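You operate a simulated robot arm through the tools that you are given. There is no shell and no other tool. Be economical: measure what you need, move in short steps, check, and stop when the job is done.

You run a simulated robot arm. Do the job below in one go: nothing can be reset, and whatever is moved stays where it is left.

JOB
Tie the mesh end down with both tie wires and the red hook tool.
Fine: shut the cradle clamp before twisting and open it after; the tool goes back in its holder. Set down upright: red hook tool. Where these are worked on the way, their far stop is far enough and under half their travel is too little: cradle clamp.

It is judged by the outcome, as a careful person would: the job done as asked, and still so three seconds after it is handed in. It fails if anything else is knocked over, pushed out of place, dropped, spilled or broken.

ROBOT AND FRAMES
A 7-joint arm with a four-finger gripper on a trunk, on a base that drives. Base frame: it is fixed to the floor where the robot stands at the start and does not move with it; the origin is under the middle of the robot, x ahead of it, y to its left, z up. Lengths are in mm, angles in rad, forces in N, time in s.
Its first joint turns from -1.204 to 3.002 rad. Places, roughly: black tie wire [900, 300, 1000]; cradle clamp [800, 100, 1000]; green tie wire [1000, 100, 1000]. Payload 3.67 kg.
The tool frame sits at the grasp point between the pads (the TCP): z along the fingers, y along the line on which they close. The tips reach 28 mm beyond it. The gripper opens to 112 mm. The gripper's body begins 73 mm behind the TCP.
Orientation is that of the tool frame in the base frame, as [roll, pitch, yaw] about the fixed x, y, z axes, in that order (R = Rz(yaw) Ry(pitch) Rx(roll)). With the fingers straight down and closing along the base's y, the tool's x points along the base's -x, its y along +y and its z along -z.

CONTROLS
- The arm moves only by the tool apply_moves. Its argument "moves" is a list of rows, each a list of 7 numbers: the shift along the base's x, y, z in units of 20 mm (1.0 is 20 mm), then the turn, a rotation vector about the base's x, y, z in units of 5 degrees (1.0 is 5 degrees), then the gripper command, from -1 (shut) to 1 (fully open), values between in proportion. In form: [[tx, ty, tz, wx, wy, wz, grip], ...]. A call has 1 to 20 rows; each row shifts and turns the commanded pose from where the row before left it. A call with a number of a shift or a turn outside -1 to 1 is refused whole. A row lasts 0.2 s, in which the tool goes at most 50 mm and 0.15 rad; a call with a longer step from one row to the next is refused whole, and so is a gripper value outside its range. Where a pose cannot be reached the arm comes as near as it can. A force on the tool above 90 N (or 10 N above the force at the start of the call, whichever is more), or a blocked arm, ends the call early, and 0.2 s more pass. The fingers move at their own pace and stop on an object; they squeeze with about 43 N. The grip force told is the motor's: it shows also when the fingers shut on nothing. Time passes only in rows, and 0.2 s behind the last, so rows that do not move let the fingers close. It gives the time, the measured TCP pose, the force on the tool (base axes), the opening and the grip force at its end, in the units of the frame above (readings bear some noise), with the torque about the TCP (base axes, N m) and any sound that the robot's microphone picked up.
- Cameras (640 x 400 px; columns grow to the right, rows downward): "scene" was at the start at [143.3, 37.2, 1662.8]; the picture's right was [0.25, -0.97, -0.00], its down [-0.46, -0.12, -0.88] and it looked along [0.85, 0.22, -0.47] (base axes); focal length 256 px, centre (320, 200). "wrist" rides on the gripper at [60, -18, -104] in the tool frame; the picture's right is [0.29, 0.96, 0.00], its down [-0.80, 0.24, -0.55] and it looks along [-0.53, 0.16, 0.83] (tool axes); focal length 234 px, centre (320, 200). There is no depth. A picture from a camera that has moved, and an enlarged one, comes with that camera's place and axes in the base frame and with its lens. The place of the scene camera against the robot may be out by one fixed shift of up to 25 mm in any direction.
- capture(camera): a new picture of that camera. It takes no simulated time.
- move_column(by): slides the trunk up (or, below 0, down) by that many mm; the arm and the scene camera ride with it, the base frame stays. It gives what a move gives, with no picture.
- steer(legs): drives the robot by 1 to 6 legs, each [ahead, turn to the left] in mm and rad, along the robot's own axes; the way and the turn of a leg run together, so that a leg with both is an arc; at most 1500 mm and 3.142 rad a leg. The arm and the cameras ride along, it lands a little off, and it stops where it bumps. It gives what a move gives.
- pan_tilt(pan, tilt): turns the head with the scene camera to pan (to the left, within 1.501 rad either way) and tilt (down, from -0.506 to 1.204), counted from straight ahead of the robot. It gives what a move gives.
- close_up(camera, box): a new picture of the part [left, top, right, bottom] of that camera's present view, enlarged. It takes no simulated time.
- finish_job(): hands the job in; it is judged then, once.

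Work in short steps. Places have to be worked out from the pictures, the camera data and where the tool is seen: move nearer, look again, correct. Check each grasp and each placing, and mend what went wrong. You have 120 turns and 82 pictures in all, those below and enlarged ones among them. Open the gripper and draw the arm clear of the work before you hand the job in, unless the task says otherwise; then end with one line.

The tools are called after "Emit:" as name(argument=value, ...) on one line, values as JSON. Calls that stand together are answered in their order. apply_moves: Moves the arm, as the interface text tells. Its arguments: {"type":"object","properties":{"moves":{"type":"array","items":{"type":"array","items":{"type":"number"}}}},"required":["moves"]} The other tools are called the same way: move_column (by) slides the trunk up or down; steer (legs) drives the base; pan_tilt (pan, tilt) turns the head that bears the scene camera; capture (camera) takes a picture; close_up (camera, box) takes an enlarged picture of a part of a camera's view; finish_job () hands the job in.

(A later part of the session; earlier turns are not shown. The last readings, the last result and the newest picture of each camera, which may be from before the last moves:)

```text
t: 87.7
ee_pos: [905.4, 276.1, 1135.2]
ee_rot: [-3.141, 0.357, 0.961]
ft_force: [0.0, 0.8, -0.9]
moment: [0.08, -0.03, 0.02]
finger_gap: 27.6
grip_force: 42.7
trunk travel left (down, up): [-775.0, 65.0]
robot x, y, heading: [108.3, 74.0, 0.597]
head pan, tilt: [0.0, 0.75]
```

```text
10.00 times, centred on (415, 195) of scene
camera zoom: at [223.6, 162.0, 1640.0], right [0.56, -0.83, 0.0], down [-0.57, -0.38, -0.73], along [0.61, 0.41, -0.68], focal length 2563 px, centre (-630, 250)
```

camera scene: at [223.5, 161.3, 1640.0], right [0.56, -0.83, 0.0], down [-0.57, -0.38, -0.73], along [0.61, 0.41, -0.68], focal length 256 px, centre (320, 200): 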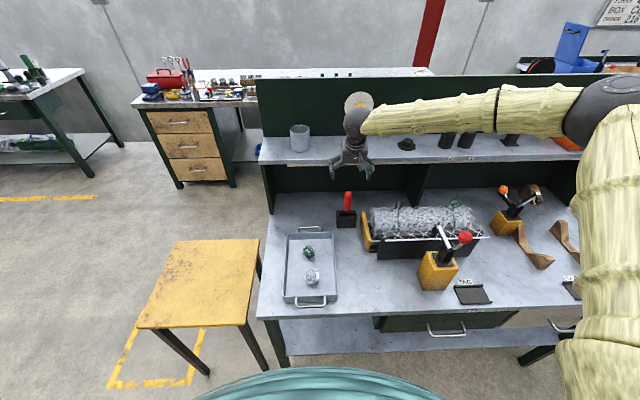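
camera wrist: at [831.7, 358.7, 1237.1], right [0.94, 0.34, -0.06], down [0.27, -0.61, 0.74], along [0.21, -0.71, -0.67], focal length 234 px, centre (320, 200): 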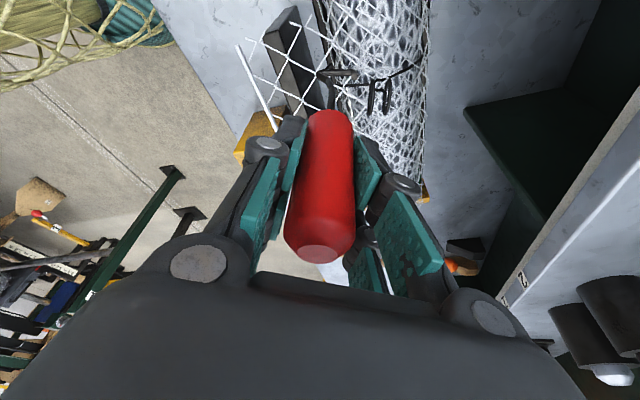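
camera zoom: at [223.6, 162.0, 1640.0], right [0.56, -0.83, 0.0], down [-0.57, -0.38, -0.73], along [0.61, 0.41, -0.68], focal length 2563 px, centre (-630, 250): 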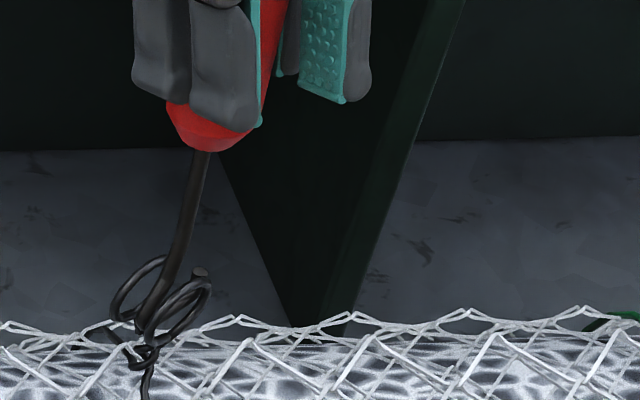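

Seated again between the rings. Twisting about another 185° (to the wrist limit).

Emit:
apply_moves(moves=[[0, 0, 0, 0, 0, -1, -1], [0, 0, 0, 0, 0, -1, -1], [0, 0, 0, 0, 0, -1, -1], [0, 0, 0, 0, 0, -1, -1], [0, 0, 0, 0, 0, -1, -1], [0, 0, 0, 0, 0, -1, -1], [0, 0, 0, 0, 0, -1, -1], [0, 0, 0, 0, 0, -1, -1], [0, 0, 0, 0, 0, -1, -1], [0, 0, 0, 0, 0, -1, -1], [0, 0, 0, 0, 0, -1, -1], [0, 0, 0, 0, 0, -1, -1], [0, 0, 0, 0, 0, -1, -1], [0, 0, 0, 0, 0, -1, -1], [0, 0, 0, 0, 0, -1, -1], [0, 0, 0, 0, 0, -1, -1], [0, 0, 0, 0, 0, -1, -1], [0, 0, 0, 0, 0, -1, -1], [0, 0, 0, 0, 0, -1, -1], [0, 0, 0, 0, 0, -1, -1]])

Emit:
apply_moves(moves=[[0, 0, 0, 0, 0, -1, -1], [0, 0, 0, 0, 0, -1, -1], [0, 0, 0, 0, 0, -1, -1], [0, 0, 0, 0, 0, -1, -1], [0, 0, 0, 0, 0, -1, -1], [0, 0, 0, 0, 0, -1, -1], [0, 0, 0, 0, 0, -1, -1], [0, 0, 0, 0, 0, -1, -1], [0, 0, 0, 0, 0, -1, -1], [0, 0, 0, 0, 0, -1, -1], [0, 0, 0, 0, 0, -1, -1], [0, 0, 0, 0, 0, -1, -1], [0, 0, 0, 0, 0, -1, -1], [0, 0, 0, 0, 0, -1, -1], [0, 0, 0, 0, 0, -1, -1], [0, 0, 0, 0, 0, -0.5, -1], [0, 0, 0, 0, 0, 0, -1]])

Emit:
close_up(camera="scene", box=[385, 190, 465, 240])

```text
t: 91.9
ee_pos: [905.9, 275.4, 1137.8]
ee_rot: [-3.139, 0.361, -0.785]
ft_force: [-0.2, -0.1, -0.2]
moment: [0.03, 0.03, 0.04]
finger_gap: 27.7
grip_force: 43.0
trunk travel left (down, up): [-775.0, 65.0]
robot x, y, heading: [103.2, 74.6, 0.594]
head pan, tilt: [0.0, 0.75]
```

```text
t: 95.5
ee_pos: [904.7, 275.1, 1137.1]
ee_rot: [-3.14, 0.355, -2.136]
ft_force: [0.1, 4.5, -2.3]
moment: [0.5, 0.03, 0.06]
finger_gap: 27.8
grip_force: 42.8
trunk travel left (down, up): [-775.0, 65.0]
robot x, y, heading: [113.3, 71.2, 0.598]
head pan, tilt: [0.0, 0.75]
```

```text
8.00 times, centred on (425, 215) of scene
camera zoom: at [223.4, 162.6, 1640.0], right [0.56, -0.83, 0.0], down [-0.57, -0.38, -0.73], along [0.61, 0.41, -0.68], focal length 2050 px, centre (-520, 80)
```

zoom: 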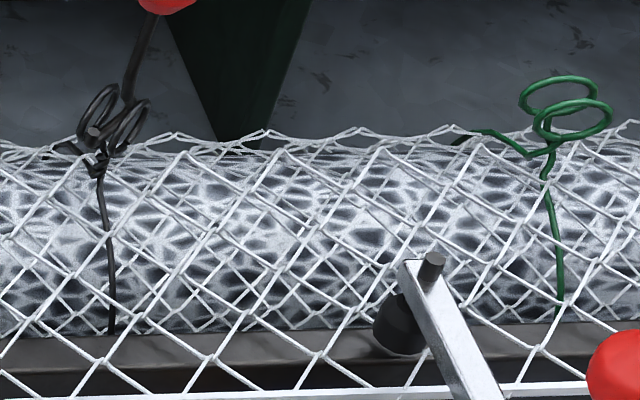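

Black has had roughly 1.4 turns. I'll do one more blind half-turn ratchet with the same known geometry: lift, +187°, lower, then twist again.

Emit:
apply_moves(moves=[[0, 0, 0.7, 0, 0, 0, -1], [0, 0, 0.8, 0, 0, 0, -1], [0, 0, 0.8, 0, 0, 0, -1], [0, 0, 0, 0, 0, 1, -1], [0, 0, 0, 0, 0, 1, -1], [0, 0, 0, 0, 0, 1, -1], [0, 0, 0, 0, 0, 1, -1], [0, 0, 0, 0, 0, 1, -1], [0, 0, 0, 0, 0, 1, -1], [0, 0, 0, 0, 0, 1, -1], [0, 0, 0, 0, 0, 1, -1], [0, 0, 0, 0, 0, 1, -1], [0, 0, 0, 0, 0, 1, -1], [0, 0, 0, 0, 0, 1, -1], [0, 0, 0, 0, 0, 1, -1], [0, 0, 0, 0, 0, 1, -1], [0, 0, 0, 0, 0, 1, -1], [0, 0, 0, 0, 0, 1, -1], [0, 0, 0, 0, 0, 1, -1], [0, 0, 0, 0, 0, 1, -1]])

Emit:
apply_moves(moves=[[0, 0, 0, 0, 0, 1, -1], [0, 0, 0, 0, 0, 1, -1], [0, 0, 0, 0, 0, 1, -1], [0, 0, 0, 0, 0, 1, -1], [0, 0, 0, 0, 0, 1, -1], [0, 0, 0, 0, 0, 1, -1], [0, 0, 0, 0, 0, 1, -1], [0, 0, 0, 0, 0, 1, -1], [0, 0, 0, 0, 0, 1, -1], [0, 0, 0, 0, 0, 1, -1], [0, 0, 0, 0, 0, 1, -1], [0, 0, 0, 0, 0, 1, -1], [0, 0, 0, 0, 0, 1, -1], [0, 0, 0, 0, 0, 1, -1], [0, 0, 0, 0, 0, 1, -1], [0, 0, 0, 0, 0, 1, -1], [0, 0, 0, 0, 0, 1, -1], [0, 0, 0, 0, 0, 1, -1], [0, 0, 0, 0, 0, 1, -1], [0, 0, 0, 0, 0, 1, -1]])

Emit:
close_up(camera="scene", box=[390, 175, 440, 215])

```text
t: 99.7
ee_pos: [905.2, 274.3, 1182.4]
ee_rot: [-3.141, 0.359, -0.651]
ft_force: [0.2, 0.0, -1.3]
moment: [-0.01, 0.04, 0.0]
finger_gap: 27.8
grip_force: 43.5
trunk travel left (down, up): [-775.0, 65.0]
robot x, y, heading: [107.6, 74.6, 0.593]
head pan, tilt: [0.0, 0.75]
```

```text
t: 103.9
ee_pos: [905.1, 274.5, 1184.1]
ee_rot: [-3.138, 0.358, 1.095]
ft_force: [-1.3, 0.4, -1.5]
moment: [0.01, -0.01, -0.01]
finger_gap: 27.7
grip_force: 42.9
trunk travel left (down, up): [-775.0, 65.0]
robot x, y, heading: [109.0, 73.4, 0.594]
head pan, tilt: [0.0, 0.75]
```

```text
10.00 times, centred on (415, 195) of scene
camera zoom: at [223.4, 162.2, 1640.0], right [0.56, -0.83, 0.0], down [-0.57, -0.38, -0.73], along [0.61, 0.41, -0.68], focal length 2563 px, centre (-630, 250)
```

zoom: 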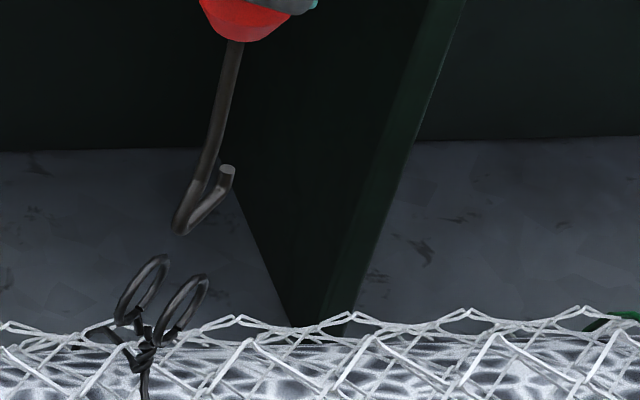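

The stem shows a real twisted section. The foot (-10°) matches the ring planes (about -11°), so I'll lower again and twist another 190°.

Emit:
apply_moves(moves=[[0, 0.08, -0.7, 0, 0, 0, -1], [0, 0, -0.8, 0, 0, 0, -1], [0, 0, -0.6, 0, 0, 0, -1], [0, 0, -0.25, 0, 0, 0, -1], [0, 0, 0, 0, 0, 0, -1], [0, 0, 0, 0, 0, -1, -1], [0, 0, 0, 0, 0, -1, -1], [0, 0, 0, 0, 0, -1, -1], [0, 0, 0, 0, 0, -1, -1], [0, 0, 0, 0, 0, -1, -1], [0, 0, 0, 0, 0, -1, -1], [0, 0, 0, 0, 0, -1, -1], [0, 0, 0, 0, 0, -1, -1], [0, 0, 0, 0, 0, -1, -1], [0, 0, 0, 0, 0, -1, -1], [0, 0, 0, 0, 0, -1, -1], [0, 0, 0, 0, 0, -1, -1], [0, 0, 0, 0, 0, -1, -1], [0, 0, 0, 0, 0, -1, -1], [0, 0, 0, 0, 0, -1, -1]])

Emit:
apply_moves(moves=[[0, 0, 0, 0, 0, -1, -1], [0, 0, 0, 0, 0, -1, -1], [0, 0, 0, 0, 0, -1, -1], [0, 0, 0, 0, 0, -1, -1], [0, 0, 0, 0, 0, -1, -1], [0, 0, 0, 0, 0, -1, -1], [0, 0, 0, 0, 0, -1, -1], [0, 0, 0, 0, 0, -1, -1], [0, 0, 0, 0, 0, -1, -1], [0, 0, 0, 0, 0, -1, -1], [0, 0, 0, 0, 0, -1, -1], [0, 0, 0, 0, 0, -1, -1], [0, 0, 0, 0, 0, -1, -1], [0, 0, 0, 0, 0, -1, -1], [0, 0, 0, 0, 0, -1, -1], [0, 0, 0, 0, 0, -1, -1], [0, 0, 0, 0, 0, -1, -1], [0, 0, 0, 0, 0, -1, -1], [0, 0, 0, 0, 0, -1, -1], [0, 0, 0, 0, 0, -1, -1]])

Emit:
apply_moves(moves=[[0, 0, 0, 0, 0, -1, -1], [0, 0, 0, 0, 0, -1, -1], [0, 0, 0, 0, 0, -1, -1], [0, 0, 0, 0, 0, 0, -1], [0, 0, 0.7, 0, 0, 0, -1], [0, 0, 0.8, 0, 0, 0, -1], [0, 0, 0.8, 0, 0, 0, -1]])

Emit:
close_up(camera="scene", box=[385, 170, 475, 230])

```text
t: 108.1
ee_pos: [905.1, 275.7, 1136.4]
ee_rot: [-3.14, 0.36, -0.218]
ft_force: [3.8, -0.1, -0.5]
moment: [-0.05, -0.44, 0.06]
finger_gap: 27.5
grip_force: 42.9
trunk travel left (down, up): [-775.0, 65.0]
robot x, y, heading: [105.5, 71.3, 0.591]
head pan, tilt: [0.0, 0.75]
```

```text
t: 112.3
ee_pos: [905.3, 276.4, 1137.2]
ee_rot: [-3.14, 0.361, -1.964]
ft_force: [1.3, -2.7, -1.3]
moment: [-0.31, -0.07, 0.05]
finger_gap: 27.9
grip_force: 42.9
trunk travel left (down, up): [-775.0, 65.0]
robot x, y, heading: [107.1, 70.3, 0.59]
head pan, tilt: [0.0, 0.75]
```

```text
t: 113.9
ee_pos: [903.1, 277.9, 1182.5]
ee_rot: [-3.141, 0.358, -2.224]
ft_force: [-0.6, 0.4, -2.1]
moment: [0.0, 0.0, -0.01]
finger_gap: 27.9
grip_force: 42.9
trunk travel left (down, up): [-775.0, 65.0]
robot x, y, heading: [104.1, 73.0, 0.593]
head pan, tilt: [0.0, 0.75]
```

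```text
6.67 times, centred on (430, 200) of scene
camera zoom: at [223.0, 161.6, 1640.0], right [0.56, -0.83, 0.0], down [-0.57, -0.38, -0.73], along [0.61, 0.41, -0.68], focal length 1709 px, centre (-413, 200)
```

zoom: 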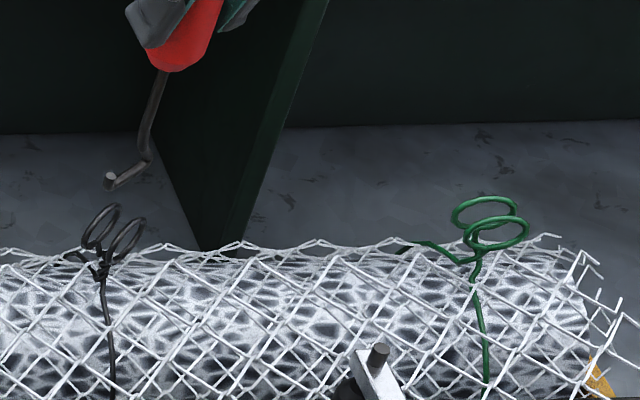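

Black has about 2 turns and a twisted stem. Green's ring midpoint is at about (1021,116,1013), with ring planes at about 127°. I'll raise the hook and rotate back while moving toward green, then drive 60 mm closer for reach.

Emit:
apply_moves(moves=[[0, 0, 1, 0, 0, 1, -1], [0, 0, 1, 0, 0, 1, -1], [0, 0, 1, 0, 0, 1, -1], [0, 0, 0, 0, 0, 1, -1], [0, 0, 0, 0, 0, 1, -1], [0, 0, 0, 0, 0, 1, -1], [0, 0, 0, 0, 0, 1, -1], [0, 0, 0, 0, 0, 1, -1], [0, 0, 0, 0, 0, 1, -1], [0, 0, 0, 0, 0, 1, -1], [0, 0, 0, 0, 0, 1, -1], [0, 0, 0, 0, 0, 1, -1], [0, 0, 0, 0, 0, 1, -1], [0, 0, 0, 0, 0, 1, -1], [0, 0, 0, 0, 0, 1, -1], [0, 0, 0, 0, 0, 1, -1], [0, 0, 0, 0, 0, 1, -1], [0, 0, 0, 0, 0, 1, -1], [0, 0, 0, 0, 0, 1, -1], [0, 0, 0, 0, 0, 1, -1]])

Emit:
apply_moves(moves=[[0, 0, 0, 0, 0, 1, -1], [0, 0, 0, 0, 0, 1, -1], [0, 0, 0, 0, 0, 1, -1], [0, 0, 0, 0, 0, 1, -1], [0, 0, 0, 0, 0, 1, -1], [0, 0, 0, 0, 0, 1, -1], [0, 0, 0, 0, 0, 1, -1], [0, 0, 0, 0, 0, 1, -1], [0, 0, 0, 0, 0, 1, -1], [0, 0, 0, 0, 0, 1, -1], [0, 0, 0, 0, 0, 1, -1], [0, 0, 0, 0, 0, 1, -1], [0, 0, 0, 0, 0, 1, -1], [0, 0, 0, 0, 0, 1, -1], [0, 0, 0, 0, 0, 1, -1], [0, 0, 0, 0, 0, 1, -1], [0, 0, 0, 0, 0, 1, -1], [0, 0, 0, 0, 0, 1, -1], [0, 0, 0, 0, 0, 1, -1], [0, 0, 0, 0, 0, 1, -1]])

Emit:
apply_moves(moves=[[0, 0, 0, 0, 0, 1, -1], [0, 0, 0, 0, 0, 1, -1], [0, 0, 0, 0, 0, 1, -1], [0, 0, 0, 0, 0, 1, -1], [0, 0, 0, 0, 0, 1, -1], [0, 0, 0, 0, 0, 1, -1], [0, 0, 0, 0, 0, 1, -1], [0, 0, 0, 0, 0, 1, -1], [0, 0, 0, 0, 0, 1, -1], [0, 0, 0, 0, 0, 1, -1], [0, 0, 0, 0, 0, 1, -1], [0, 0, 0, 0, 0, 1, -1], [0, 0, 0, 0, 0, 1, -1], [0, 0, 0, 0, 0, 1, -1], [0, 0, 0, 0, 0, 1, -1], [0, 0, 0, 0, 0, 1, -1], [0, 0, 0, 0, 0, 1, -1], [0, 0, 0, 0, 0, 1, -1], [0, 0, 0, 0, 0, 1, -1], [0, 0, 0, 0, 0, 1, -1]])

Emit:
steer(legs=[[60, 0]])

```text
t: 118.1
ee_pos: [906.5, 277.0, 1241.5]
ee_rot: [3.141, 0.362, -0.478]
ft_force: [-0.3, -0.4, -2.0]
moment: [-0.01, 0.04, 0.02]
finger_gap: 27.7
grip_force: 42.9
trunk travel left (down, up): [-775.0, 65.0]
robot x, y, heading: [107.9, 71.6, 0.6]
head pan, tilt: [0.0, 0.75]
```

```text
t: 122.3
ee_pos: [904.8, 276.2, 1243.1]
ee_rot: [-3.139, 0.36, 1.269]
ft_force: [0.3, -0.3, -0.5]
moment: [0.02, 0.0, -0.02]
finger_gap: 27.7
grip_force: 42.5
trunk travel left (down, up): [-775.0, 65.0]
robot x, y, heading: [105.7, 71.7, 0.593]
head pan, tilt: [0.0, 0.75]
```

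```text
t: 126.5
ee_pos: [905.6, 275.6, 1242.7]
ee_rot: [-3.141, 0.359, 3.014]
ft_force: [0.3, -0.4, -1.9]
moment: [0.0, 0.01, 0.01]
finger_gap: 27.7
grip_force: 42.4
trunk travel left (down, up): [-775.0, 65.0]
robot x, y, heading: [108.1, 72.9, 0.589]
head pan, tilt: [0.0, 0.75]
```

```text
t: 127.4
ee_pos: [948.6, 305.3, 1247.7]
ee_rot: [3.136, 0.365, 3.011]
ft_force: [-0.3, -0.1, 0.2]
moment: [0.01, -0.04, 0.02]
finger_gap: 27.6
grip_force: 42.7
trunk travel left (down, up): [-775.0, 65.0]
robot x, y, heading: [155.9, 104.0, 0.595]
head pan, tilt: [0.0, 0.75]
```

Drove about 55 mm closer without a bump. Now moving above the green loops with yaw +27°.

Emit:
apply_moves(moves=[[0.36, -0.955, 0, 0, 0, 0.54, -1], [0.36, -0.955, 0, 0, 0, 0.54, -1], [0.36, -0.955, 0, 0, 0, 0.54, -1], [0.36, -0.955, 0, 0, 0, 0.54, -1], [0.36, -0.955, 0, 0, 0, 0.54, -1], [0.36, -0.955, 0, 0, 0, 0.54, -1], [0.36, -0.955, 0, 0, 0, 0.54, -1], [0.36, -0.955, 0, 0, 0, 0.54, -1], [0.36, -0.955, 0, 0, 0, 0.54, -1], [0.36, -0.955, 0, 0, 0, 0.54, -1], [0, 0, -0.9, 0, 0, 0, -1], [0, 0, -0.9, 0, 0, 0, -1], [0, 0, -0.9, 0, 0, 0, -1], [0, 0, 0, 0, 0, 0, -1]])

Emit:
capture(camera="wrist")

Emit:
close_up(camera="scene", box=[430, 165, 500, 215])

```text
t: 130.4
ee_pos: [1025.5, 116.8, 1190.4]
ee_rot: [3.139, 0.359, -2.8]
ft_force: [0.7, -0.2, -0.4]
moment: [0.02, -0.01, -0.02]
finger_gap: 27.8
grip_force: 43.0
trunk travel left (down, up): [-775.0, 65.0]
robot x, y, heading: [153.3, 106.8, 0.592]
head pan, tilt: [0.0, 0.75]
```

```text
8 pictures are left
camera wrist: at [945.0, 70.2, 1266.2], right [-0.58, 0.81, -0.1], down [0.44, 0.41, 0.8], along [0.69, 0.42, -0.59], focal length 234 px, centre (320, 200)
```

wrist: 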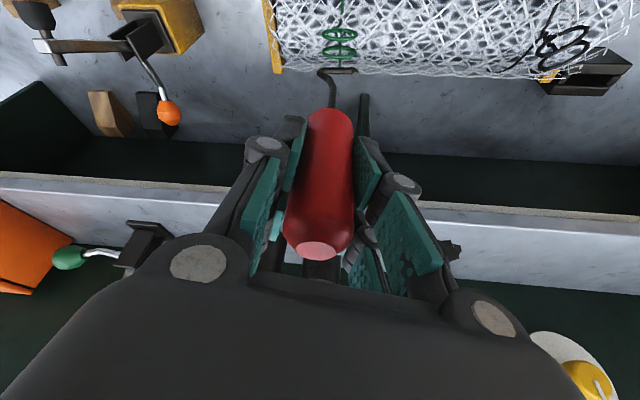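

```text
8.00 times, centred on (465, 190) of scene
camera zoom: at [271.8, 194.0, 1640.1], right [0.56, -0.83, 0.0], down [-0.57, -0.38, -0.73], along [0.61, 0.41, -0.68], focal length 2050 px, centre (-840, 280)
```

zoom: 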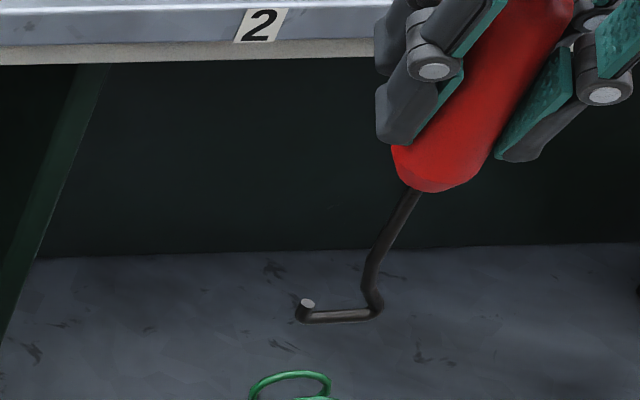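

Foot midpoint and ring midpoint agree within 2–3 mm. I'll nudge slightly, lower 25 mm and check with one close-up before entering.

Emit:
apply_moves(moves=[[-0.06, -0.09, -0.6, 0, 0, 0.6, -1], [0, 0, -0.6, 0, 0, 0, -1], [0, 0, 0, 0, 0, 0, -1]])

Emit:
close_up(camera="wrist", box=[290, 30, 410, 110])

```text
t: 131.2
ee_pos: [1024.1, 115.6, 1167.4]
ee_rot: [3.139, 0.358, -2.749]
ft_force: [-1.2, -0.1, -1.4]
moment: [0.0, -0.01, 0.0]
finger_gap: 27.8
grip_force: 43.2
trunk travel left (down, up): [-775.0, 65.0]
robot x, y, heading: [158.3, 108.4, 0.593]
head pan, tilt: [0.0, 0.75]
```

```text
5.00 times, centred on (350, 70) of wrist
camera zoom: at [946.4, 65.2, 1243.2], right [-0.62, 0.78, -0.1], down [0.42, 0.43, 0.8], along [0.67, 0.45, -0.59], focal length 1171 px, centre (170, 850)
```

zoom: 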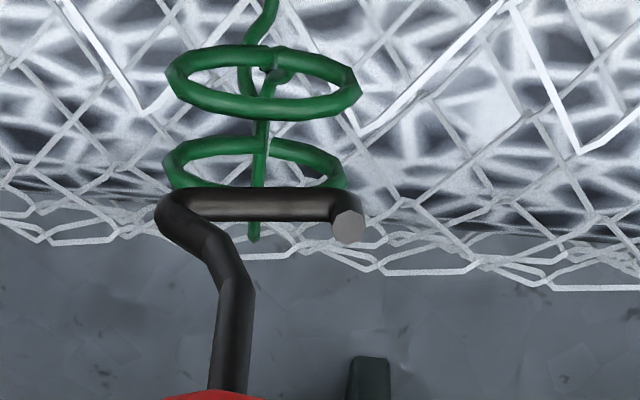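

Well aligned, with foot midpoint (1022,117) against ring midpoint (1023,117). Lowering into the gap and starting the twist.

Emit:
apply_moves(moves=[[0.03, 0, -0.5, 0, 0, -0.4, -1], [0, 0, -0.5, 0, 0, 0, -1], [0, 0, -0.5, 0, 0, 0, -1], [0, 0, 0, 0, 0, 0, -1]])

Emit:
apply_moves(moves=[[0, 0, 0, 0, 0, -1, -1], [0, 0, 0, 0, 0, -1, -1], [0, 0, 0, 0, 0, -1, -1], [0, 0, 0, 0, 0, -1, -1], [0, 0, 0, 0, 0, -1, -1], [0, 0, 0, 0, 0, -1, -1], [0, 0, 0, 0, 0, -1, -1], [0, 0, 0, 0, 0, -1, -1], [0, 0, 0, 0, 0, -1, -1], [0, 0, 0, 0, 0, -1, -1], [0, 0, 0, 0, 0, -1, -1], [0, 0, 0, 0, 0, -1, -1], [0, 0, 0, 0, 0, -1, -1], [0, 0, 0, 0, 0, -1, -1], [0, 0, 0, 0, 0, -1, -1], [0, 0, 0, 0, 0, -1, -1], [0, 0, 0, 0, 0, -1, -1], [0, 0, 0, 0, 0, -1, -1], [0, 0, 0, 0, 0, -1, -1], [0, 0, 0, 0, 0, -1, -1]])

Emit:
close_up(camera="scene", box=[430, 180, 490, 228])

```text
t: 132.2
ee_pos: [1022.7, 117.0, 1138.2]
ee_rot: [3.141, 0.364, -2.783]
ft_force: [0.6, -2.1, 29.7]
moment: [-0.09, -0.18, -0.01]
finger_gap: 27.5
grip_force: 42.6
trunk travel left (down, up): [-775.0, 65.0]
robot x, y, heading: [158.0, 103.1, 0.596]
head pan, tilt: [0.0, 0.75]
```

```text
t: 136.4
ee_pos: [1024.7, 117.6, 1135.7]
ee_rot: [-3.141, 0.359, 1.754]
ft_force: [-0.7, 2.6, -1.5]
moment: [0.35, 0.12, 0.03]
finger_gap: 27.7
grip_force: 42.7
trunk travel left (down, up): [-775.0, 65.0]
robot x, y, heading: [157.0, 104.5, 0.59]
head pan, tilt: [0.0, 0.75]
```

```text
8.33 times, centred on (460, 204) of scene
camera zoom: at [272.3, 194.9, 1640.0], right [0.56, -0.83, 0.0], down [-0.57, -0.38, -0.73], along [0.61, 0.41, -0.68], focal length 2136 px, centre (-847, 167)
```

zoom: 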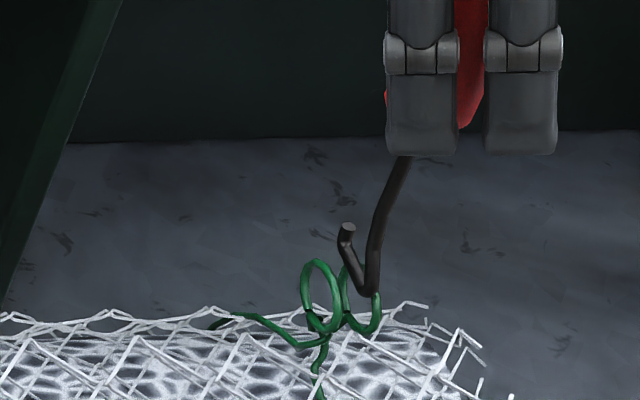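

An upward 30 N contact occurred on lowering, and the hook now looks higher and offset relative to the rings. I'll take one wrist view to measure.

Emit:
close_up(camera="wrist", box=[270, 20, 420, 130])

```text
3.64 times, centred on (345, 75) of wrist
camera zoom: at [990.9, 205.8, 1211.7], right [0.89, 0.44, -0.1], down [0.34, -0.5, 0.8], along [0.3, -0.75, -0.59], focal length 852 px, centre (229, 654)
```

zoom: 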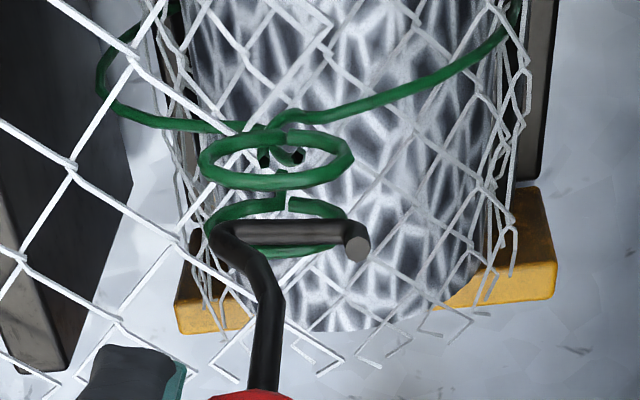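

The tool slid up about 15 mm in the grip, so the foot is now near the ring tops at z≈1028 and turning them. It's centred between the rings, so I'll lower gently in small steps and read the force.

Emit:
apply_moves(moves=[[-0.03, 0.03, -0.2, 0, 0, 0, -1], [0, 0, -0.2, 0, 0, 0, -1], [0, 0, 0, 0, 0, 0, -1]])

```text
t: 137.2
ee_pos: [1022.9, 116.7, 1125.5]
ee_rot: [-3.14, 0.36, 1.756]
ft_force: [0.4, -0.6, -1.7]
moment: [0.0, 0.01, 0.01]
finger_gap: 27.7
grip_force: 42.9
trunk travel left (down, up): [-775.0, 65.0]
robot x, y, heading: [154.2, 108.0, 0.595]
head pan, tilt: [0.0, 0.75]
```

No force, so it slid in. I'll lower a further 5 mm and continue twisting.

Emit:
apply_moves(moves=[[0, 0, -0.25, 0, 0, 0, -1], [0, 0, 0, 0, 0, 0, -1]])

Emit:
apply_moves(moves=[[0, 0, 0, 0, 0, -1, -1], [0, 0, 0, 0, 0, -1, -1], [0, 0, 0, 0, 0, -1, -1], [0, 0, 0, 0, 0, -1, -1], [0, 0, 0, 0, 0, -1, -1], [0, 0, 0, 0, 0, -1, -1], [0, 0, 0, 0, 0, -1, -1], [0, 0, 0, 0, 0, -1, -1], [0, 0, 0, 0, 0, -1, -1], [0, 0, 0, 0, 0, -1, -1], [0, 0, 0, 0, 0, -1, -1], [0, 0, 0, 0, 0, -1, -1], [0, 0, 0, 0, 0, -1, -1], [0, 0, 0, 0, 0, -1, -1], [0, 0, 0, 0, 0, -1, -1], [0, 0, 0, 0, 0, -1, -1], [0, 0, 0, 0, 0, -1, -1], [0, 0, 0, 0, 0, -1, -1], [0, 0, 0, 0, 0, -1, -1], [0, 0, 0, 0, 0, -1, -1]])

Emit:
close_up(camera="scene", box=[440, 185, 490, 225])

```text
t: 137.8
ee_pos: [1024.9, 116.2, 1119.9]
ee_rot: [3.141, 0.359, 1.755]
ft_force: [-0.2, 0.1, -0.9]
moment: [-0.02, 0.0, -0.02]
finger_gap: 27.9
grip_force: 43.0
trunk travel left (down, up): [-775.0, 65.0]
robot x, y, heading: [159.1, 106.2, 0.591]
head pan, tilt: [0.0, 0.75]
```

```text
t: 142.0
ee_pos: [1023.7, 117.6, 1121.7]
ee_rot: [3.141, 0.362, 0.009]
ft_force: [-0.7, -0.7, 0.2]
moment: [-0.02, 0.02, 0.01]
finger_gap: 27.7
grip_force: 43.3
trunk travel left (down, up): [-775.0, 65.0]
robot x, y, heading: [155.6, 106.2, 0.596]
head pan, tilt: [0.0, 0.75]
```

```text
10.00 times, centred on (465, 205) of scene
camera zoom: at [272.4, 194.1, 1640.0], right [0.56, -0.83, 0.0], down [-0.57, -0.38, -0.73], along [0.61, 0.41, -0.68], focal length 2563 px, centre (-1130, 150)
```

zoom: 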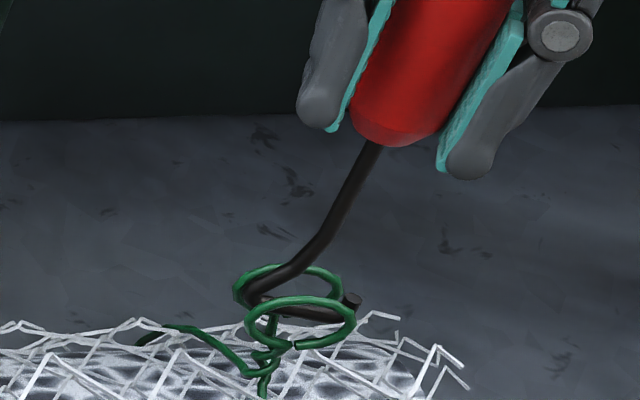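

Properly engaged now. With 3 pictures left I'll proceed by forces: twisting 130° more to near the wrist limit.

Emit:
apply_moves(moves=[[0, 0, 0, 0, 0, -1, -1], [0, 0, 0, 0, 0, -1, -1], [0, 0, 0, 0, 0, -1, -1], [0, 0, 0, 0, 0, -1, -1], [0, 0, 0, 0, 0, -1, -1], [0, 0, 0, 0, 0, -1, -1], [0, 0, 0, 0, 0, -1, -1], [0, 0, 0, 0, 0, -1, -1], [0, 0, 0, 0, 0, -1, -1], [0, 0, 0, 0, 0, -1, -1], [0, 0, 0, 0, 0, -1, -1], [0, 0, 0, 0, 0, -1, -1], [0, 0, 0, 0, 0, -1, -1], [0, 0, 0, 0, 0, -1, -1], [0, 0, 0, 0, 0, -1, -1], [0, 0, 0, 0, 0, -1, -1], [0, 0, 0, 0, 0, -1, -1], [0, 0, 0, 0, 0, -1, -1], [0, 0, 0, 0, 0, -1, -1], [0, 0, 0, 0, 0, -1, -1]])

Emit:
apply_moves(moves=[[0, 0, 0, 0, 0, -1, -1], [0, 0, 0, 0, 0, -1, -1], [0, 0, 0, 0, 0, -1, -1], [0, 0, 0, 0, 0, -1, -1], [0, 0, 0, 0, 0, -1, -1], [0, 0, 0, 0, 0, -1, -1], [0, 0, 0, 0, 0, 0, -1]])

```text
t: 146.2
ee_pos: [1023.3, 117.2, 1120.6]
ee_rot: [3.139, 0.362, -1.736]
ft_force: [1.5, -4.7, -1.1]
moment: [-0.44, -0.1, 0.08]
finger_gap: 27.8
grip_force: 42.7
trunk travel left (down, up): [-775.0, 65.0]
robot x, y, heading: [155.4, 109.5, 0.595]
head pan, tilt: [0.0, 0.75]
```

```text
t: 147.8
ee_pos: [1024.7, 116.2, 1122.1]
ee_rot: [3.14, 0.361, -2.26]
ft_force: [-1.8, -3.1, 0.0]
moment: [-0.27, 0.19, -0.02]
finger_gap: 27.6
grip_force: 43.3
trunk travel left (down, up): [-775.0, 65.0]
robot x, y, heading: [163.1, 106.4, 0.59]
head pan, tilt: [0.0, 0.75]
```

About 330° on green. Now the blind ratchet: lift 46 mm, rotate +187°.

Emit:
apply_moves(moves=[[0, 0, 0.7, 0, 0, 0.4, -1], [0, 0, 0.8, 0, 0, 0, -1], [0, 0, 0.8, 0, 0, 0, -1], [0, 0, 0, 0, 0, 1, -1], [0, 0, 0, 0, 0, 1, -1], [0, 0, 0, 0, 0, 1, -1], [0, 0, 0, 0, 0, 1, -1], [0, 0, 0, 0, 0, 1, -1], [0, 0, 0, 0, 0, 1, -1], [0, 0, 0, 0, 0, 1, -1], [0, 0, 0, 0, 0, 1, -1], [0, 0, 0, 0, 0, 1, -1], [0, 0, 0, 0, 0, 1, -1], [0, 0, 0, 0, 0, 1, -1], [0, 0, 0, 0, 0, 1, -1], [0, 0, 0, 0, 0, 1, -1], [0, 0, 0, 0, 0, 1, -1], [0, 0, 0, 0, 0, 1, -1], [0, 0, 0, 0, 0, 1, -1], [0, 0, 0, 0, 0, 1, -1]])

Emit:
apply_moves(moves=[[0, 0, 0, 0, 0, 1, -1], [0, 0, 0, 0, 0, 1, -1], [0, 0, 0, 0, 0, 1, -1], [0, 0, 0, 0, 0, 1, -1], [0, 0, 0, 0, 0, 1, -1], [0, 0, 0, 0, 0, 1, -1], [0, 0, 0, 0, 0, 1, -1], [0, 0, 0, 0, 0, 1, -1], [0, 0, 0, 0, 0, 1, -1], [0, 0, 0, 0, 0, 1, -1], [0, 0, 0, 0, 0, 1, -1], [0, 0, 0, 0, 0, 1, -1], [0, 0, 0, 0, 0, 1, -1], [0, 0, 0, 0, 0, 1, -1], [0, 0, 0, 0, 0, 1, -1], [0, 0, 0, 0, 0, 1, -1], [0, 0, 0, 0, 0, 1, -1], [0, 0, 0, 0, 0, 1, -1], [0, 0, 0, 0, 0, 1, -1], [0, 0, 0, 0, 0, 1, -1]])

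Emit:
apply_moves(moves=[[0, 0, -0.6, 0, 0, 0, -1], [0, 0, -0.4, 0, 0, 0, -1], [0, 0, -0.25, 0, 0, 0, -1], [0, 0, 0, 0, 0, 0, -1]])

```text
t: 152.0
ee_pos: [1024.6, 115.2, 1166.8]
ee_rot: [3.138, 0.361, -0.738]
ft_force: [-0.3, 0.7, -0.7]
moment: [-0.02, 0.0, 0.04]
finger_gap: 27.8
grip_force: 43.1
trunk travel left (down, up): [-775.0, 65.0]
robot x, y, heading: [155.8, 104.6, 0.592]
head pan, tilt: [0.0, 0.75]
```

```text
t: 156.2
ee_pos: [1024.1, 117.4, 1169.1]
ee_rot: [3.142, 0.361, 1.007]
ft_force: [0.8, 0.1, -2.0]
moment: [0.0, 0.03, 0.01]
finger_gap: 27.8
grip_force: 43.1
trunk travel left (down, up): [-775.0, 65.0]
robot x, y, heading: [156.0, 104.7, 0.595]
head pan, tilt: [0.0, 0.75]
```

```text
t: 157.2
ee_pos: [1023.4, 116.9, 1142.7]
ee_rot: [-3.141, 0.359, 1.006]
ft_force: [0.0, -0.4, -0.8]
moment: [0.0, -0.02, -0.02]
finger_gap: 27.6
grip_force: 43.5
trunk travel left (down, up): [-775.0, 65.0]
robot x, y, heading: [154.3, 107.8, 0.594]
head pan, tilt: [0.0, 0.75]
```

No contact so far. Lowering in small steps into the gap.

Emit:
apply_moves(moves=[[0, 0, -0.25, 0, 0, 0, -1], [0, 0, -0.25, 0, 0, 0, -1], [0, 0, 0, 0, 0, 0, -1]])

```text
t: 158.0
ee_pos: [1023.4, 118.3, 1133.0]
ee_rot: [3.14, 0.362, 1.006]
ft_force: [-0.8, -1.4, -1.0]
moment: [-0.07, 0.03, -0.04]
finger_gap: 27.4
grip_force: 43.0
trunk travel left (down, up): [-775.0, 65.0]
robot x, y, heading: [155.3, 108.7, 0.594]
head pan, tilt: [0.0, 0.75]
```

Still free. Continuing down to z≈1121.

Emit:
apply_moves(moves=[[0, 0, -0.25, 0, 0, 0, -1], [0, 0, -0.35, 0, 0, 0, -1], [0, 0, 0, 0, 0, 0, -1]])

Emit:
apply_moves(moves=[[0, 0, 0, 0, 0, -1, -1], [0, 0, 0, 0, 0, -1, -1], [0, 0, 0, 0, 0, -1, -1], [0, 0, 0, 0, 0, -1, -1], [0, 0, 0, 0, 0, -1, -1], [0, 0, 0, 0, 0, -1, -1], [0, 0, 0, 0, 0, -1, -1], [0, 0, 0, 0, 0, -1, -1], [0, 0, 0, 0, 0, -1, -1], [0, 0, 0, 0, 0, -1, -1], [0, 0, 0, 0, 0, -1, -1], [0, 0, 0, 0, 0, -1, -1], [0, 0, 0, 0, 0, -1, -1], [0, 0, 0, 0, 0, -1, -1], [0, 0, 0, 0, 0, -1, -1], [0, 0, 0, 0, 0, -1, -1], [0, 0, 0, 0, 0, -1, -1], [0, 0, 0, 0, 0, -1, -1], [0, 0, 0, 0, 0, -1, -1], [0, 0, 0, 0, 0, -1, -1]])

Emit:
apply_moves(moves=[[0, 0, 0, 0, 0, -1, -1], [0, 0, 0, 0, 0, -1, -1], [0, 0, 0, 0, 0, -1, -1], [0, 0, 0, 0, 0, -1, -1], [0, 0, 0, 0, 0, -1, -1], [0, 0, 0, 0, 0, -1, -1], [0, 0, 0, 0, 0, -1, -1], [0, 0, 0, 0, 0, -1, -1], [0, 0, 0, 0, 0, -1, -1], [0, 0, 0, 0, 0, -1, -1], [0, 0, 0, 0, 0, -1, -1], [0, 0, 0, 0, 0, -1, -1], [0, 0, 0, 0, 0, -1, -1], [0, 0, 0, 0, 0, -1, -1], [0, 0, 0, 0, 0, -1, -1], [0, 0, 0, 0, 0, -1, -1], [0, 0, 0, 0, 0, -1, -1], [0, 0, 0, 0, 0, 0, -1]])

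```text
t: 158.8
ee_pos: [1023.5, 117.1, 1121.9]
ee_rot: [-3.139, 0.36, 1.006]
ft_force: [0.3, -0.1, -1.4]
moment: [-0.03, -0.02, 0.04]
finger_gap: 27.8
grip_force: 42.5
trunk travel left (down, up): [-775.0, 65.0]
robot x, y, heading: [156.8, 101.9, 0.593]
head pan, tilt: [0.0, 0.75]
```

```text
t: 163.0
ee_pos: [1023.7, 115.5, 1121.4]
ee_rot: [3.14, 0.362, -0.742]
ft_force: [-1.0, 1.0, -0.9]
moment: [0.13, 0.1, 0.02]
finger_gap: 27.7
grip_force: 43.1
trunk travel left (down, up): [-775.0, 65.0]
robot x, y, heading: [157.8, 104.2, 0.593]
head pan, tilt: [0.0, 0.75]
```

```text
t: 166.8
ee_pos: [1025.7, 116.1, 1122.3]
ee_rot: [3.139, 0.36, -2.226]
ft_force: [-1.8, -3.0, 0.2]
moment: [-0.23, 0.19, 0.05]
finger_gap: 27.7
grip_force: 43.0
trunk travel left (down, up): [-775.0, 65.0]
robot x, y, heading: [154.8, 104.9, 0.599]
head pan, tilt: [0.0, 0.75]
```

The contact-force pattern matches, so it was engaged; green is at about 1.4 turns. One more identical ratchet.

Emit:
apply_moves(moves=[[0, 0, 0.7, 0, 0, 0.4, -1], [0, 0, 0.8, 0, 0, 0, -1], [0, 0, 0.8, 0, 0, 0, -1], [0, 0, 0, 0, 0, 1, -1], [0, 0, 0, 0, 0, 1, -1], [0, 0, 0, 0, 0, 1, -1], [0, 0, 0, 0, 0, 1, -1], [0, 0, 0, 0, 0, 1, -1], [0, 0, 0, 0, 0, 1, -1], [0, 0, 0, 0, 0, 1, -1], [0, 0, 0, 0, 0, 1, -1], [0, 0, 0, 0, 0, 1, -1], [0, 0, 0, 0, 0, 1, -1], [0, 0, 0, 0, 0, 1, -1], [0, 0, 0, 0, 0, 1, -1], [0, 0, 0, 0, 0, 1, -1], [0, 0, 0, 0, 0, 1, -1], [0, 0, 0, 0, 0, 1, -1], [0, 0, 0, 0, 0, 1, -1], [0, 0, 0, 0, 0, 1, -1]])

Emit:
apply_moves(moves=[[0, 0, 0, 0, 0, 1, -1], [0, 0, 0, 0, 0, 1, -1], [0, 0, 0, 0, 0, 1, -1], [0, 0, 0, 0, 0, 1, -1], [0, 0, 0, 0, 0, 1, -1], [0, 0, 0, 0, 0, 1, -1], [0, 0, 0, 0, 0, 1, -1], [0, 0, 0, 0, 0, 1, -1], [0, 0, 0, 0, 0, 1, -1], [0, 0, 0, 0, 0, 1, -1], [0, 0, 0, 0, 0, 1, -1], [0, 0, 0, 0, 0, 1, -1], [0, 0, 0, 0, 0, 1, -1], [0, 0, 0, 0, 0, 1, -1], [0, 0, 0, 0, 0, 1, -1], [0, 0, 0, 0, 0, 1, -1], [0, 0, 0, 0, 0, 1, -1], [0, 0, 0, 0, 0, 1, -1], [0, 0, 0, 0, 0, 1, -1], [0, 0, 0, 0, 0, 1, -1]])

Emit:
apply_moves(moves=[[0, 0, -0.6, 0, 0, 0, -1], [0, 0, -0.5, 0, 0, 0, -1], [0, 0, -0.35, 0, 0, 0, -1], [0, 0, -0.25, 0, 0, 0, -1], [0, 0, 0, 0, 0, 0, -1]])

```text
t: 171.0
ee_pos: [1024.7, 117.4, 1167.6]
ee_rot: [3.14, 0.362, -0.704]
ft_force: [0.1, 0.5, -0.9]
moment: [-0.02, 0.01, -0.01]
finger_gap: 27.7
grip_force: 42.9
trunk travel left (down, up): [-775.0, 65.0]
robot x, y, heading: [153.8, 106.4, 0.598]
head pan, tilt: [0.0, 0.75]
```

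```text
t: 175.2
ee_pos: [1024.5, 118.2, 1167.6]
ee_rot: [3.141, 0.359, 1.043]
ft_force: [-0.3, 0.7, -1.3]
moment: [-0.02, -0.01, -0.01]
finger_gap: 27.9
grip_force: 42.8
trunk travel left (down, up): [-775.0, 65.0]
robot x, y, heading: [158.3, 108.1, 0.597]
head pan, tilt: [0.0, 0.75]
```

```text
t: 176.4
ee_pos: [1024.4, 115.2, 1133.6]
ee_rot: [3.142, 0.36, 1.038]
ft_force: [0.8, -0.5, -0.7]
moment: [-0.01, 0.01, 0.0]
finger_gap: 27.8
grip_force: 43.4
trunk travel left (down, up): [-775.0, 65.0]
robot x, y, heading: [158.4, 106.1, 0.598]
head pan, tilt: [0.0, 0.75]
```

Free again. Seating fully and twisting.

Emit:
apply_moves(moves=[[0, 0, -0.25, 0, 0, 0, -1], [0, 0, -0.35, 0, 0, 0, -1], [0, 0, 0, 0, 0, 0, -1]])

Emit:
apply_moves(moves=[[0, 0, 0, 0, 0, -1, -1], [0, 0, 0, 0, 0, -1, -1], [0, 0, 0, 0, 0, -1, -1], [0, 0, 0, 0, 0, -1, -1], [0, 0, 0, 0, 0, -1, -1], [0, 0, 0, 0, 0, -1, -1], [0, 0, 0, 0, 0, -1, -1], [0, 0, 0, 0, 0, -1, -1], [0, 0, 0, 0, 0, -1, -1], [0, 0, 0, 0, 0, -1, -1], [0, 0, 0, 0, 0, -1, -1], [0, 0, 0, 0, 0, -1, -1], [0, 0, 0, 0, 0, -1, -1], [0, 0, 0, 0, 0, -1, -1], [0, 0, 0, 0, 0, -1, -1], [0, 0, 0, 0, 0, -1, -1], [0, 0, 0, 0, 0, -1, -1], [0, 0, 0, 0, 0, -1, -1], [0, 0, 0, 0, 0, -1, -1], [0, 0, 0, 0, 0, -1, -1]])

Emit:
apply_moves(moves=[[0, 0, 0, 0, 0, -1, -1], [0, 0, 0, 0, 0, -1, -1], [0, 0, 0, 0, 0, -1, -1], [0, 0, 0, 0, 0, -1, -1], [0, 0, 0, 0, 0, -1, -1], [0, 0, 0, 0, 0, -1, -1], [0, 0, 0, 0, 0, -1, -1], [0, 0, 0, 0, 0, -1, -1], [0, 0, 0, 0, 0, -1, -1], [0, 0, 0, 0, 0, -1, -1], [0, 0, 0, 0, 0, -1, -1], [0, 0, 0, 0, 0, -1, -1], [0, 0, 0, 0, 0, -1, -1], [0, 0, 0, 0, 0, -1, -1], [0, 0, 0, 0, 0, -1, -1], [0, 0, 0, 0, 0, -1, -1], [0, 0, 0, 0, 0, -1, -1], [0, 0, 0, 0, 0, 0.4, -1]])

```text
t: 177.2
ee_pos: [1024.8, 115.8, 1122.6]
ee_rot: [3.141, 0.362, 1.039]
ft_force: [-0.3, -0.3, -0.8]
moment: [0.04, -0.01, -0.02]
finger_gap: 27.9
grip_force: 43.0
trunk travel left (down, up): [-775.0, 65.0]
robot x, y, heading: [155.6, 105.1, 0.59]
head pan, tilt: [0.0, 0.75]
```

```text
t: 181.4
ee_pos: [1024.8, 116.4, 1121.9]
ee_rot: [3.141, 0.362, -0.707]
ft_force: [3.0, -1.5, -0.7]
moment: [-0.13, -0.3, 0.04]
finger_gap: 27.9
grip_force: 42.9
trunk travel left (down, up): [-775.0, 65.0]
robot x, y, heading: [162.0, 105.9, 0.59]
head pan, tilt: [0.0, 0.75]
```

```text
t: 185.2
ee_pos: [1025.2, 116.0, 1121.7]
ee_rot: [3.14, 0.363, -2.156]
ft_force: [-0.7, -1.4, -0.5]
moment: [-0.12, 0.05, 0.03]
finger_gap: 27.8
grip_force: 43.0
trunk travel left (down, up): [-775.0, 65.0]
robot x, y, heading: [159.2, 103.4, 0.591]
head pan, tilt: [0.0, 0.75]
```

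Green has about 2 turns. Now I'll lift out, rotate back through 320° and travel to above the holder at a safe height.

Emit:
apply_moves(moves=[[0, 0, 1, 0, 0, 0, -1], [0, 0, 1, 0, 0, 0, -1], [0, 0, 1, 0, 0, 1, -1], [0, 0, 1, 0, 0, 1, -1], [0, 0, 0, 0, 0, 1, -1], [0, 0, 0, 0, 0, 1, -1], [0, 0, 0, 0, 0, 1, -1], [0, 0, 0, 0, 0, 1, -1], [0, 0, 0, 0, 0, 1, -1], [0, 0, 0, 0, 0, 1, -1], [0, 0, 0, 0, 0, 1, -1], [0, 0, 0, 0, 0, 1, -1], [0, 0, 0, 0, 0, 1, -1], [0, 0, 0, 0, 0, 1, -1], [0, 0, 0, 0, 0, 1, -1], [0, 0, 0, 0, 0, 1, -1], [0, 0, 0, 0, 0, 1, -1], [0, 0, 0, 0, 0, 1, -1], [0, 0, 0, 0, 0, 1, -1], [0, 0, 0, 0, 0, 1, -1]])

Emit:
apply_moves(moves=[[0, 0, 0, 0, 0, 1, -1], [0, 0, 0, 0, 0, 1, -1], [0, 0, 0, 0, 0, 1, -1], [0, 0, 0, 0, 0, 1, -1], [0, 0, 0, 0, 0, 1, -1], [0, 0, 0, 0, 0, 1, -1], [0, 0, 0, 0, 0, 1, -1], [0, 0, 0, 0, 0, 1, -1], [0, 0, 0, 0, 0, 1, -1], [0, 0, 0, 0, 0, 1, -1], [0, 0, 0, 0, 0, 1, -1], [0, 0, 0, 0, 0, 1, -1], [0, 0, 0, 0, 0, 1, -1], [0, 0, 0, 0, 0, 1, -1], [0, 0, 0, 0, 0, 1, -1], [0, 0, 0, 0, 0, 1, -1], [0, 0, 0, 0, 0, 1, -1], [0, 0, 0, 0, 0, 1, -1], [0, 0, 0, 0, 0, 1, -1], [0, 0, 0, 0, 0, 1, -1]])

Emit:
apply_moves(moves=[[-0.42, 0.95, 0, 0, 0, 1, -1], [-0.42, 0.95, 0, 0, 0, 1, -1], [-0.42, 0.95, 0, 0, 0, 1, -1], [-0.42, 0.95, 0, 0, 0, 1, -1], [-0.42, 0.95, 0, 0, 0, 1, -1], [-0.42, 0.95, 0, 0, 0, 1, -1], [-0.42, 0.95, 0, 0, 0, 1, -1], [-0.42, 0.95, 0, 0, 0, 1, -1], [-0.42, 0.95, 0, 0, 0, 1, -1], [-0.42, 0.95, 0, 0, 0, 1, -1], [-0.42, 0.95, 0, 0, 0, 1, -1], [-0.42, 0.95, 0, 0, 0, 1, -1], [-0.42, 0.95, 0, 0, 0, 1, -1], [-0.42, 0.95, 0, 0, 0, 1, -1], [-0.42, 0.95, 0, 0, 0, 1, -1], [-0.42, 0.95, 0, 0, 0, 1, -1], [-0.42, 0.95, 0, 0, 0, 1, -1], [-0.36, 0.85, 0, 0, 0, 1, -1], [0, 0, 0, 0, 0, 1, -1], [0, 0, 0, 0, 0, 1, -1]])

```text
t: 189.4
ee_pos: [1025.8, 116.7, 1200.3]
ee_rot: [3.142, 0.362, -0.581]
ft_force: [-0.3, 0.4, -0.4]
moment: [0.0, -0.01, 0.02]
finger_gap: 27.8
grip_force: 42.8
trunk travel left (down, up): [-775.0, 65.0]
robot x, y, heading: [154.7, 104.5, 0.592]
head pan, tilt: [0.0, 0.75]
```

```text
t: 193.6
ee_pos: [1023.0, 116.3, 1201.3]
ee_rot: [-3.14, 0.361, 1.163]
ft_force: [-0.3, 0.7, -1.9]
moment: [0.01, 0.02, -0.01]
finger_gap: 27.7
grip_force: 43.0
trunk travel left (down, up): [-775.0, 65.0]
robot x, y, heading: [153.8, 104.8, 0.596]
head pan, tilt: [0.0, 0.75]
```

```text
t: 197.8
ee_pos: [872.7, 456.1, 1201.8]
ee_rot: [3.141, 0.359, 2.91]
ft_force: [-0.6, -0.5, -1.3]
moment: [0.01, -0.02, -0.02]
finger_gap: 27.6
grip_force: 43.1
trunk travel left (down, up): [-775.0, 65.0]
robot x, y, heading: [156.3, 102.6, 0.596]
head pan, tilt: [0.0, 0.75]
```

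Now yaw +30° to align the foot with the slot, then lower to just above the holder and look.

Emit:
apply_moves(moves=[[0, 0, -1, 0, 0, 1, -1], [0, 0, -1, 0, 0, 1, -1], [0, 0, -1, 0, 0, 1, -1], [0, 0, -1, 0, 0, 1, -1], [0, 0, -1, 0, 0, 1, -1], [0, 0, -1, 0, 0, 0.95, -1], [0, 0, -1, 0, 0, 0, -1], [0, 0, -1, 0, 0, 0, -1], [0, 0, -0.6, 0, 0, 0, -1], [0, 0, 0, 0, 0, 0, -1]])

Emit:
close_up(camera="wrist", box=[240, 10, 440, 150])

```text
t: 200.0
ee_pos: [871.5, 456.8, 1028.2]
ee_rot: [3.141, 0.36, -2.858]
ft_force: [0.3, -0.5, -2.0]
moment: [0.0, -0.02, 0.01]
finger_gap: 27.4
grip_force: 42.6
trunk travel left (down, up): [-775.0, 65.0]
robot x, y, heading: [152.0, 104.2, 0.598]
head pan, tilt: [0.0, 0.75]
```

```text
2.86 times, centred on (340, 80) of wrist
camera zoom: at [789.7, 414.4, 1105.8], right [-0.53, 0.84, -0.1], down [0.46, 0.38, 0.8], along [0.71, 0.38, -0.59], focal length 669 px, centre (263, 543)
```

zoom: 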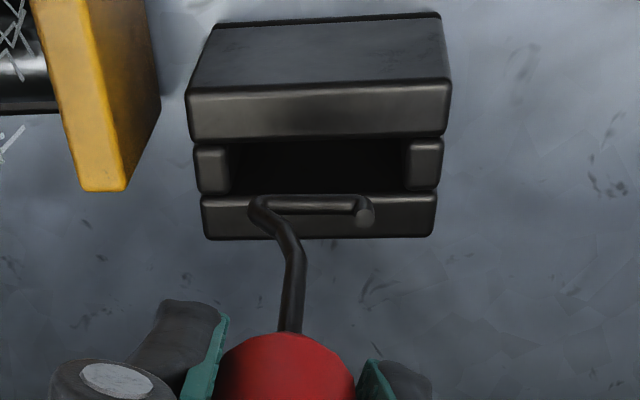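

The foot is parallel to the slot but about 8 mm short in U. I'll shift forward, then lower into the slot while watching force.

Emit:
apply_moves(moves=[[0.38, 0.14, 0, 0, 0, 0, -1], [0, 0, -0.8, 0, 0, 0, -1], [0, 0, -0.8, 0, 0, 0, -1], [0, 0, -0.8, 0, 0, 0, -1], [0, 0, -0.8, 0, 0, 0, -1], [0, 0, 0, 0, 0, 0, -1]])

```text
t: 201.4
ee_pos: [880.3, 460.2, 965.2]
ee_rot: [3.139, 0.36, -2.857]
ft_force: [-0.3, 0.2, -1.5]
moment: [-0.02, 0.02, -0.01]
finger_gap: 27.6
grip_force: 42.8
trunk travel left (down, up): [-775.0, 65.0]
robot x, y, heading: [155.5, 106.5, 0.595]
head pan, tilt: [0.0, 0.75]
```

It's inside the slot with no contact. Continuing in small steps until it bottoms out (expected around z≈940).

Emit:
apply_moves(moves=[[0, 0, -0.4, 0, 0, 0, -1], [0, 0, -0.4, 0, 0, 0, -1], [0, 0, -0.2, 0, 0, 0, -1], [0, 0, 0, 0, 0, 0, -1]])

```text
t: 202.4
ee_pos: [881.2, 458.5, 944.5]
ee_rot: [3.14, 0.361, -2.856]
ft_force: [-0.8, 0.2, -1.6]
moment: [-0.01, -0.02, 0.02]
finger_gap: 27.6
grip_force: 43.4
trunk travel left (down, up): [-775.0, 65.0]
robot x, y, heading: [158.5, 103.4, 0.589]
head pan, tilt: [0.0, 0.75]
```

Emit:
apply_moves(moves=[[0, 0, -0.2, 0, 0, 0, -1], [0, 0, 0, 0, 0, 0, -1]])

Emit:
apply_moves(moves=[[0, 0, -0.15, 0, 0, 0, -1], [0, 0, 0, 0, 0, 0, -1]])

Emit:
apply_moves(moves=[[0, 0, -0.15, 0, 0, 0, -1], [0, 0, 0, 0, 0, 0, -1]])

```text
t: 203.0
ee_pos: [881.0, 459.4, 942.5]
ee_rot: [3.14, 0.362, -2.857]
ft_force: [0.9, -0.8, 4.2]
moment: [0.05, -0.01, 0.01]
finger_gap: 27.5
grip_force: 42.8
trunk travel left (down, up): [-775.0, 65.0]
robot x, y, heading: [155.7, 102.9, 0.596]
head pan, tilt: [0.0, 0.75]
```

```text
t: 203.6
ee_pos: [882.1, 457.3, 941.0]
ee_rot: [-3.141, 0.364, -2.858]
ft_force: [-0.2, -3.7, 27.7]
moment: [-0.01, 0.29, 0.03]
finger_gap: 27.6
grip_force: 42.8
trunk travel left (down, up): [-775.0, 65.0]
robot x, y, heading: [157.1, 104.9, 0.595]
head pan, tilt: [0.0, 0.75]
```

```text
t: 204.2
ee_pos: [881.3, 458.4, 937.8]
ee_rot: [3.14, 0.364, -2.859]
ft_force: [3.9, -3.3, 33.9]
moment: [-0.01, -0.12, 0.01]
finger_gap: 27.7
grip_force: 43.5
trunk travel left (down, up): [-775.0, 65.0]
robot x, y, heading: [158.4, 107.0, 0.59]
head pan, tilt: [0.0, 0.75]
```

It has bottomed out at z≈941, just where expected. I'll relieve the pressure, open partly, and rise.

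Emit:
apply_moves(moves=[[0, 0, 0.2, 0, 0, 0, -1], [0, 0, 0, 0, 0, 0, -0.3], [0, 0, 0, 0, 0, 0, -0.1], [0, 0, 0, 0, 0, 0, -0.1], [0, 0, 0.5, 0, 0, 0, -0.1], [0, 0, 1, 0, 0, 0, -0.1], [0, 0, 1, 0, 0, 0, -0.1], [0, 0, 1, 0, 0, 0, -0.1], [0, 0, 1, 0, 0, 0, -0.1], [0, 0, 1, 0, 0, 0, -0.1], [0, 0, 1, 0, 0, 0, -0.1], [0, 0, 1, 0, 0, 0, -0.1], [0, 0, 1, 0, 0, 0, -0.1], [0, 0, 1, 0, 0, 0, -0.1]])

Emit:
close_up(camera="scene", box=[300, 130, 520, 300])

```text
t: 207.2
ee_pos: [881.8, 459.2, 1132.6]
ee_rot: [3.139, 0.359, -2.857]
ft_force: [0.3, 0.0, 0.2]
moment: [-0.01, -0.03, -0.05]
finger_gap: 50.4
grip_force: 0.1
trunk travel left (down, up): [-775.0, 65.0]
robot x, y, heading: [157.4, 106.5, 0.594]
head pan, tilt: [0.0, 0.75]
```

```text
2.35 times, centred on (410, 215) of scene
camera zoom: at [271.5, 194.1, 1640.0], right [0.56, -0.83, 0.0], down [-0.57, -0.38, -0.73], along [0.61, 0.41, -0.68], focal length 603 px, centre (108, 165)
```

zoom: 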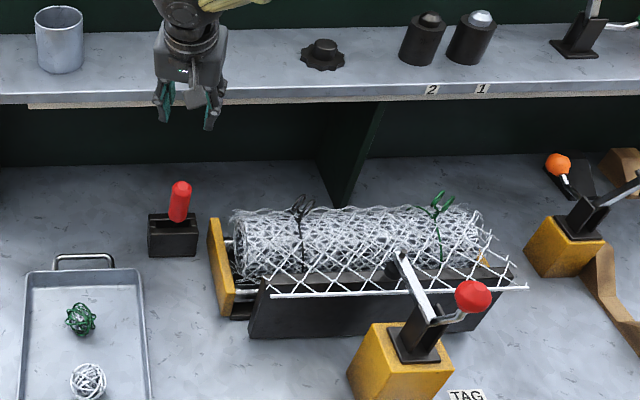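

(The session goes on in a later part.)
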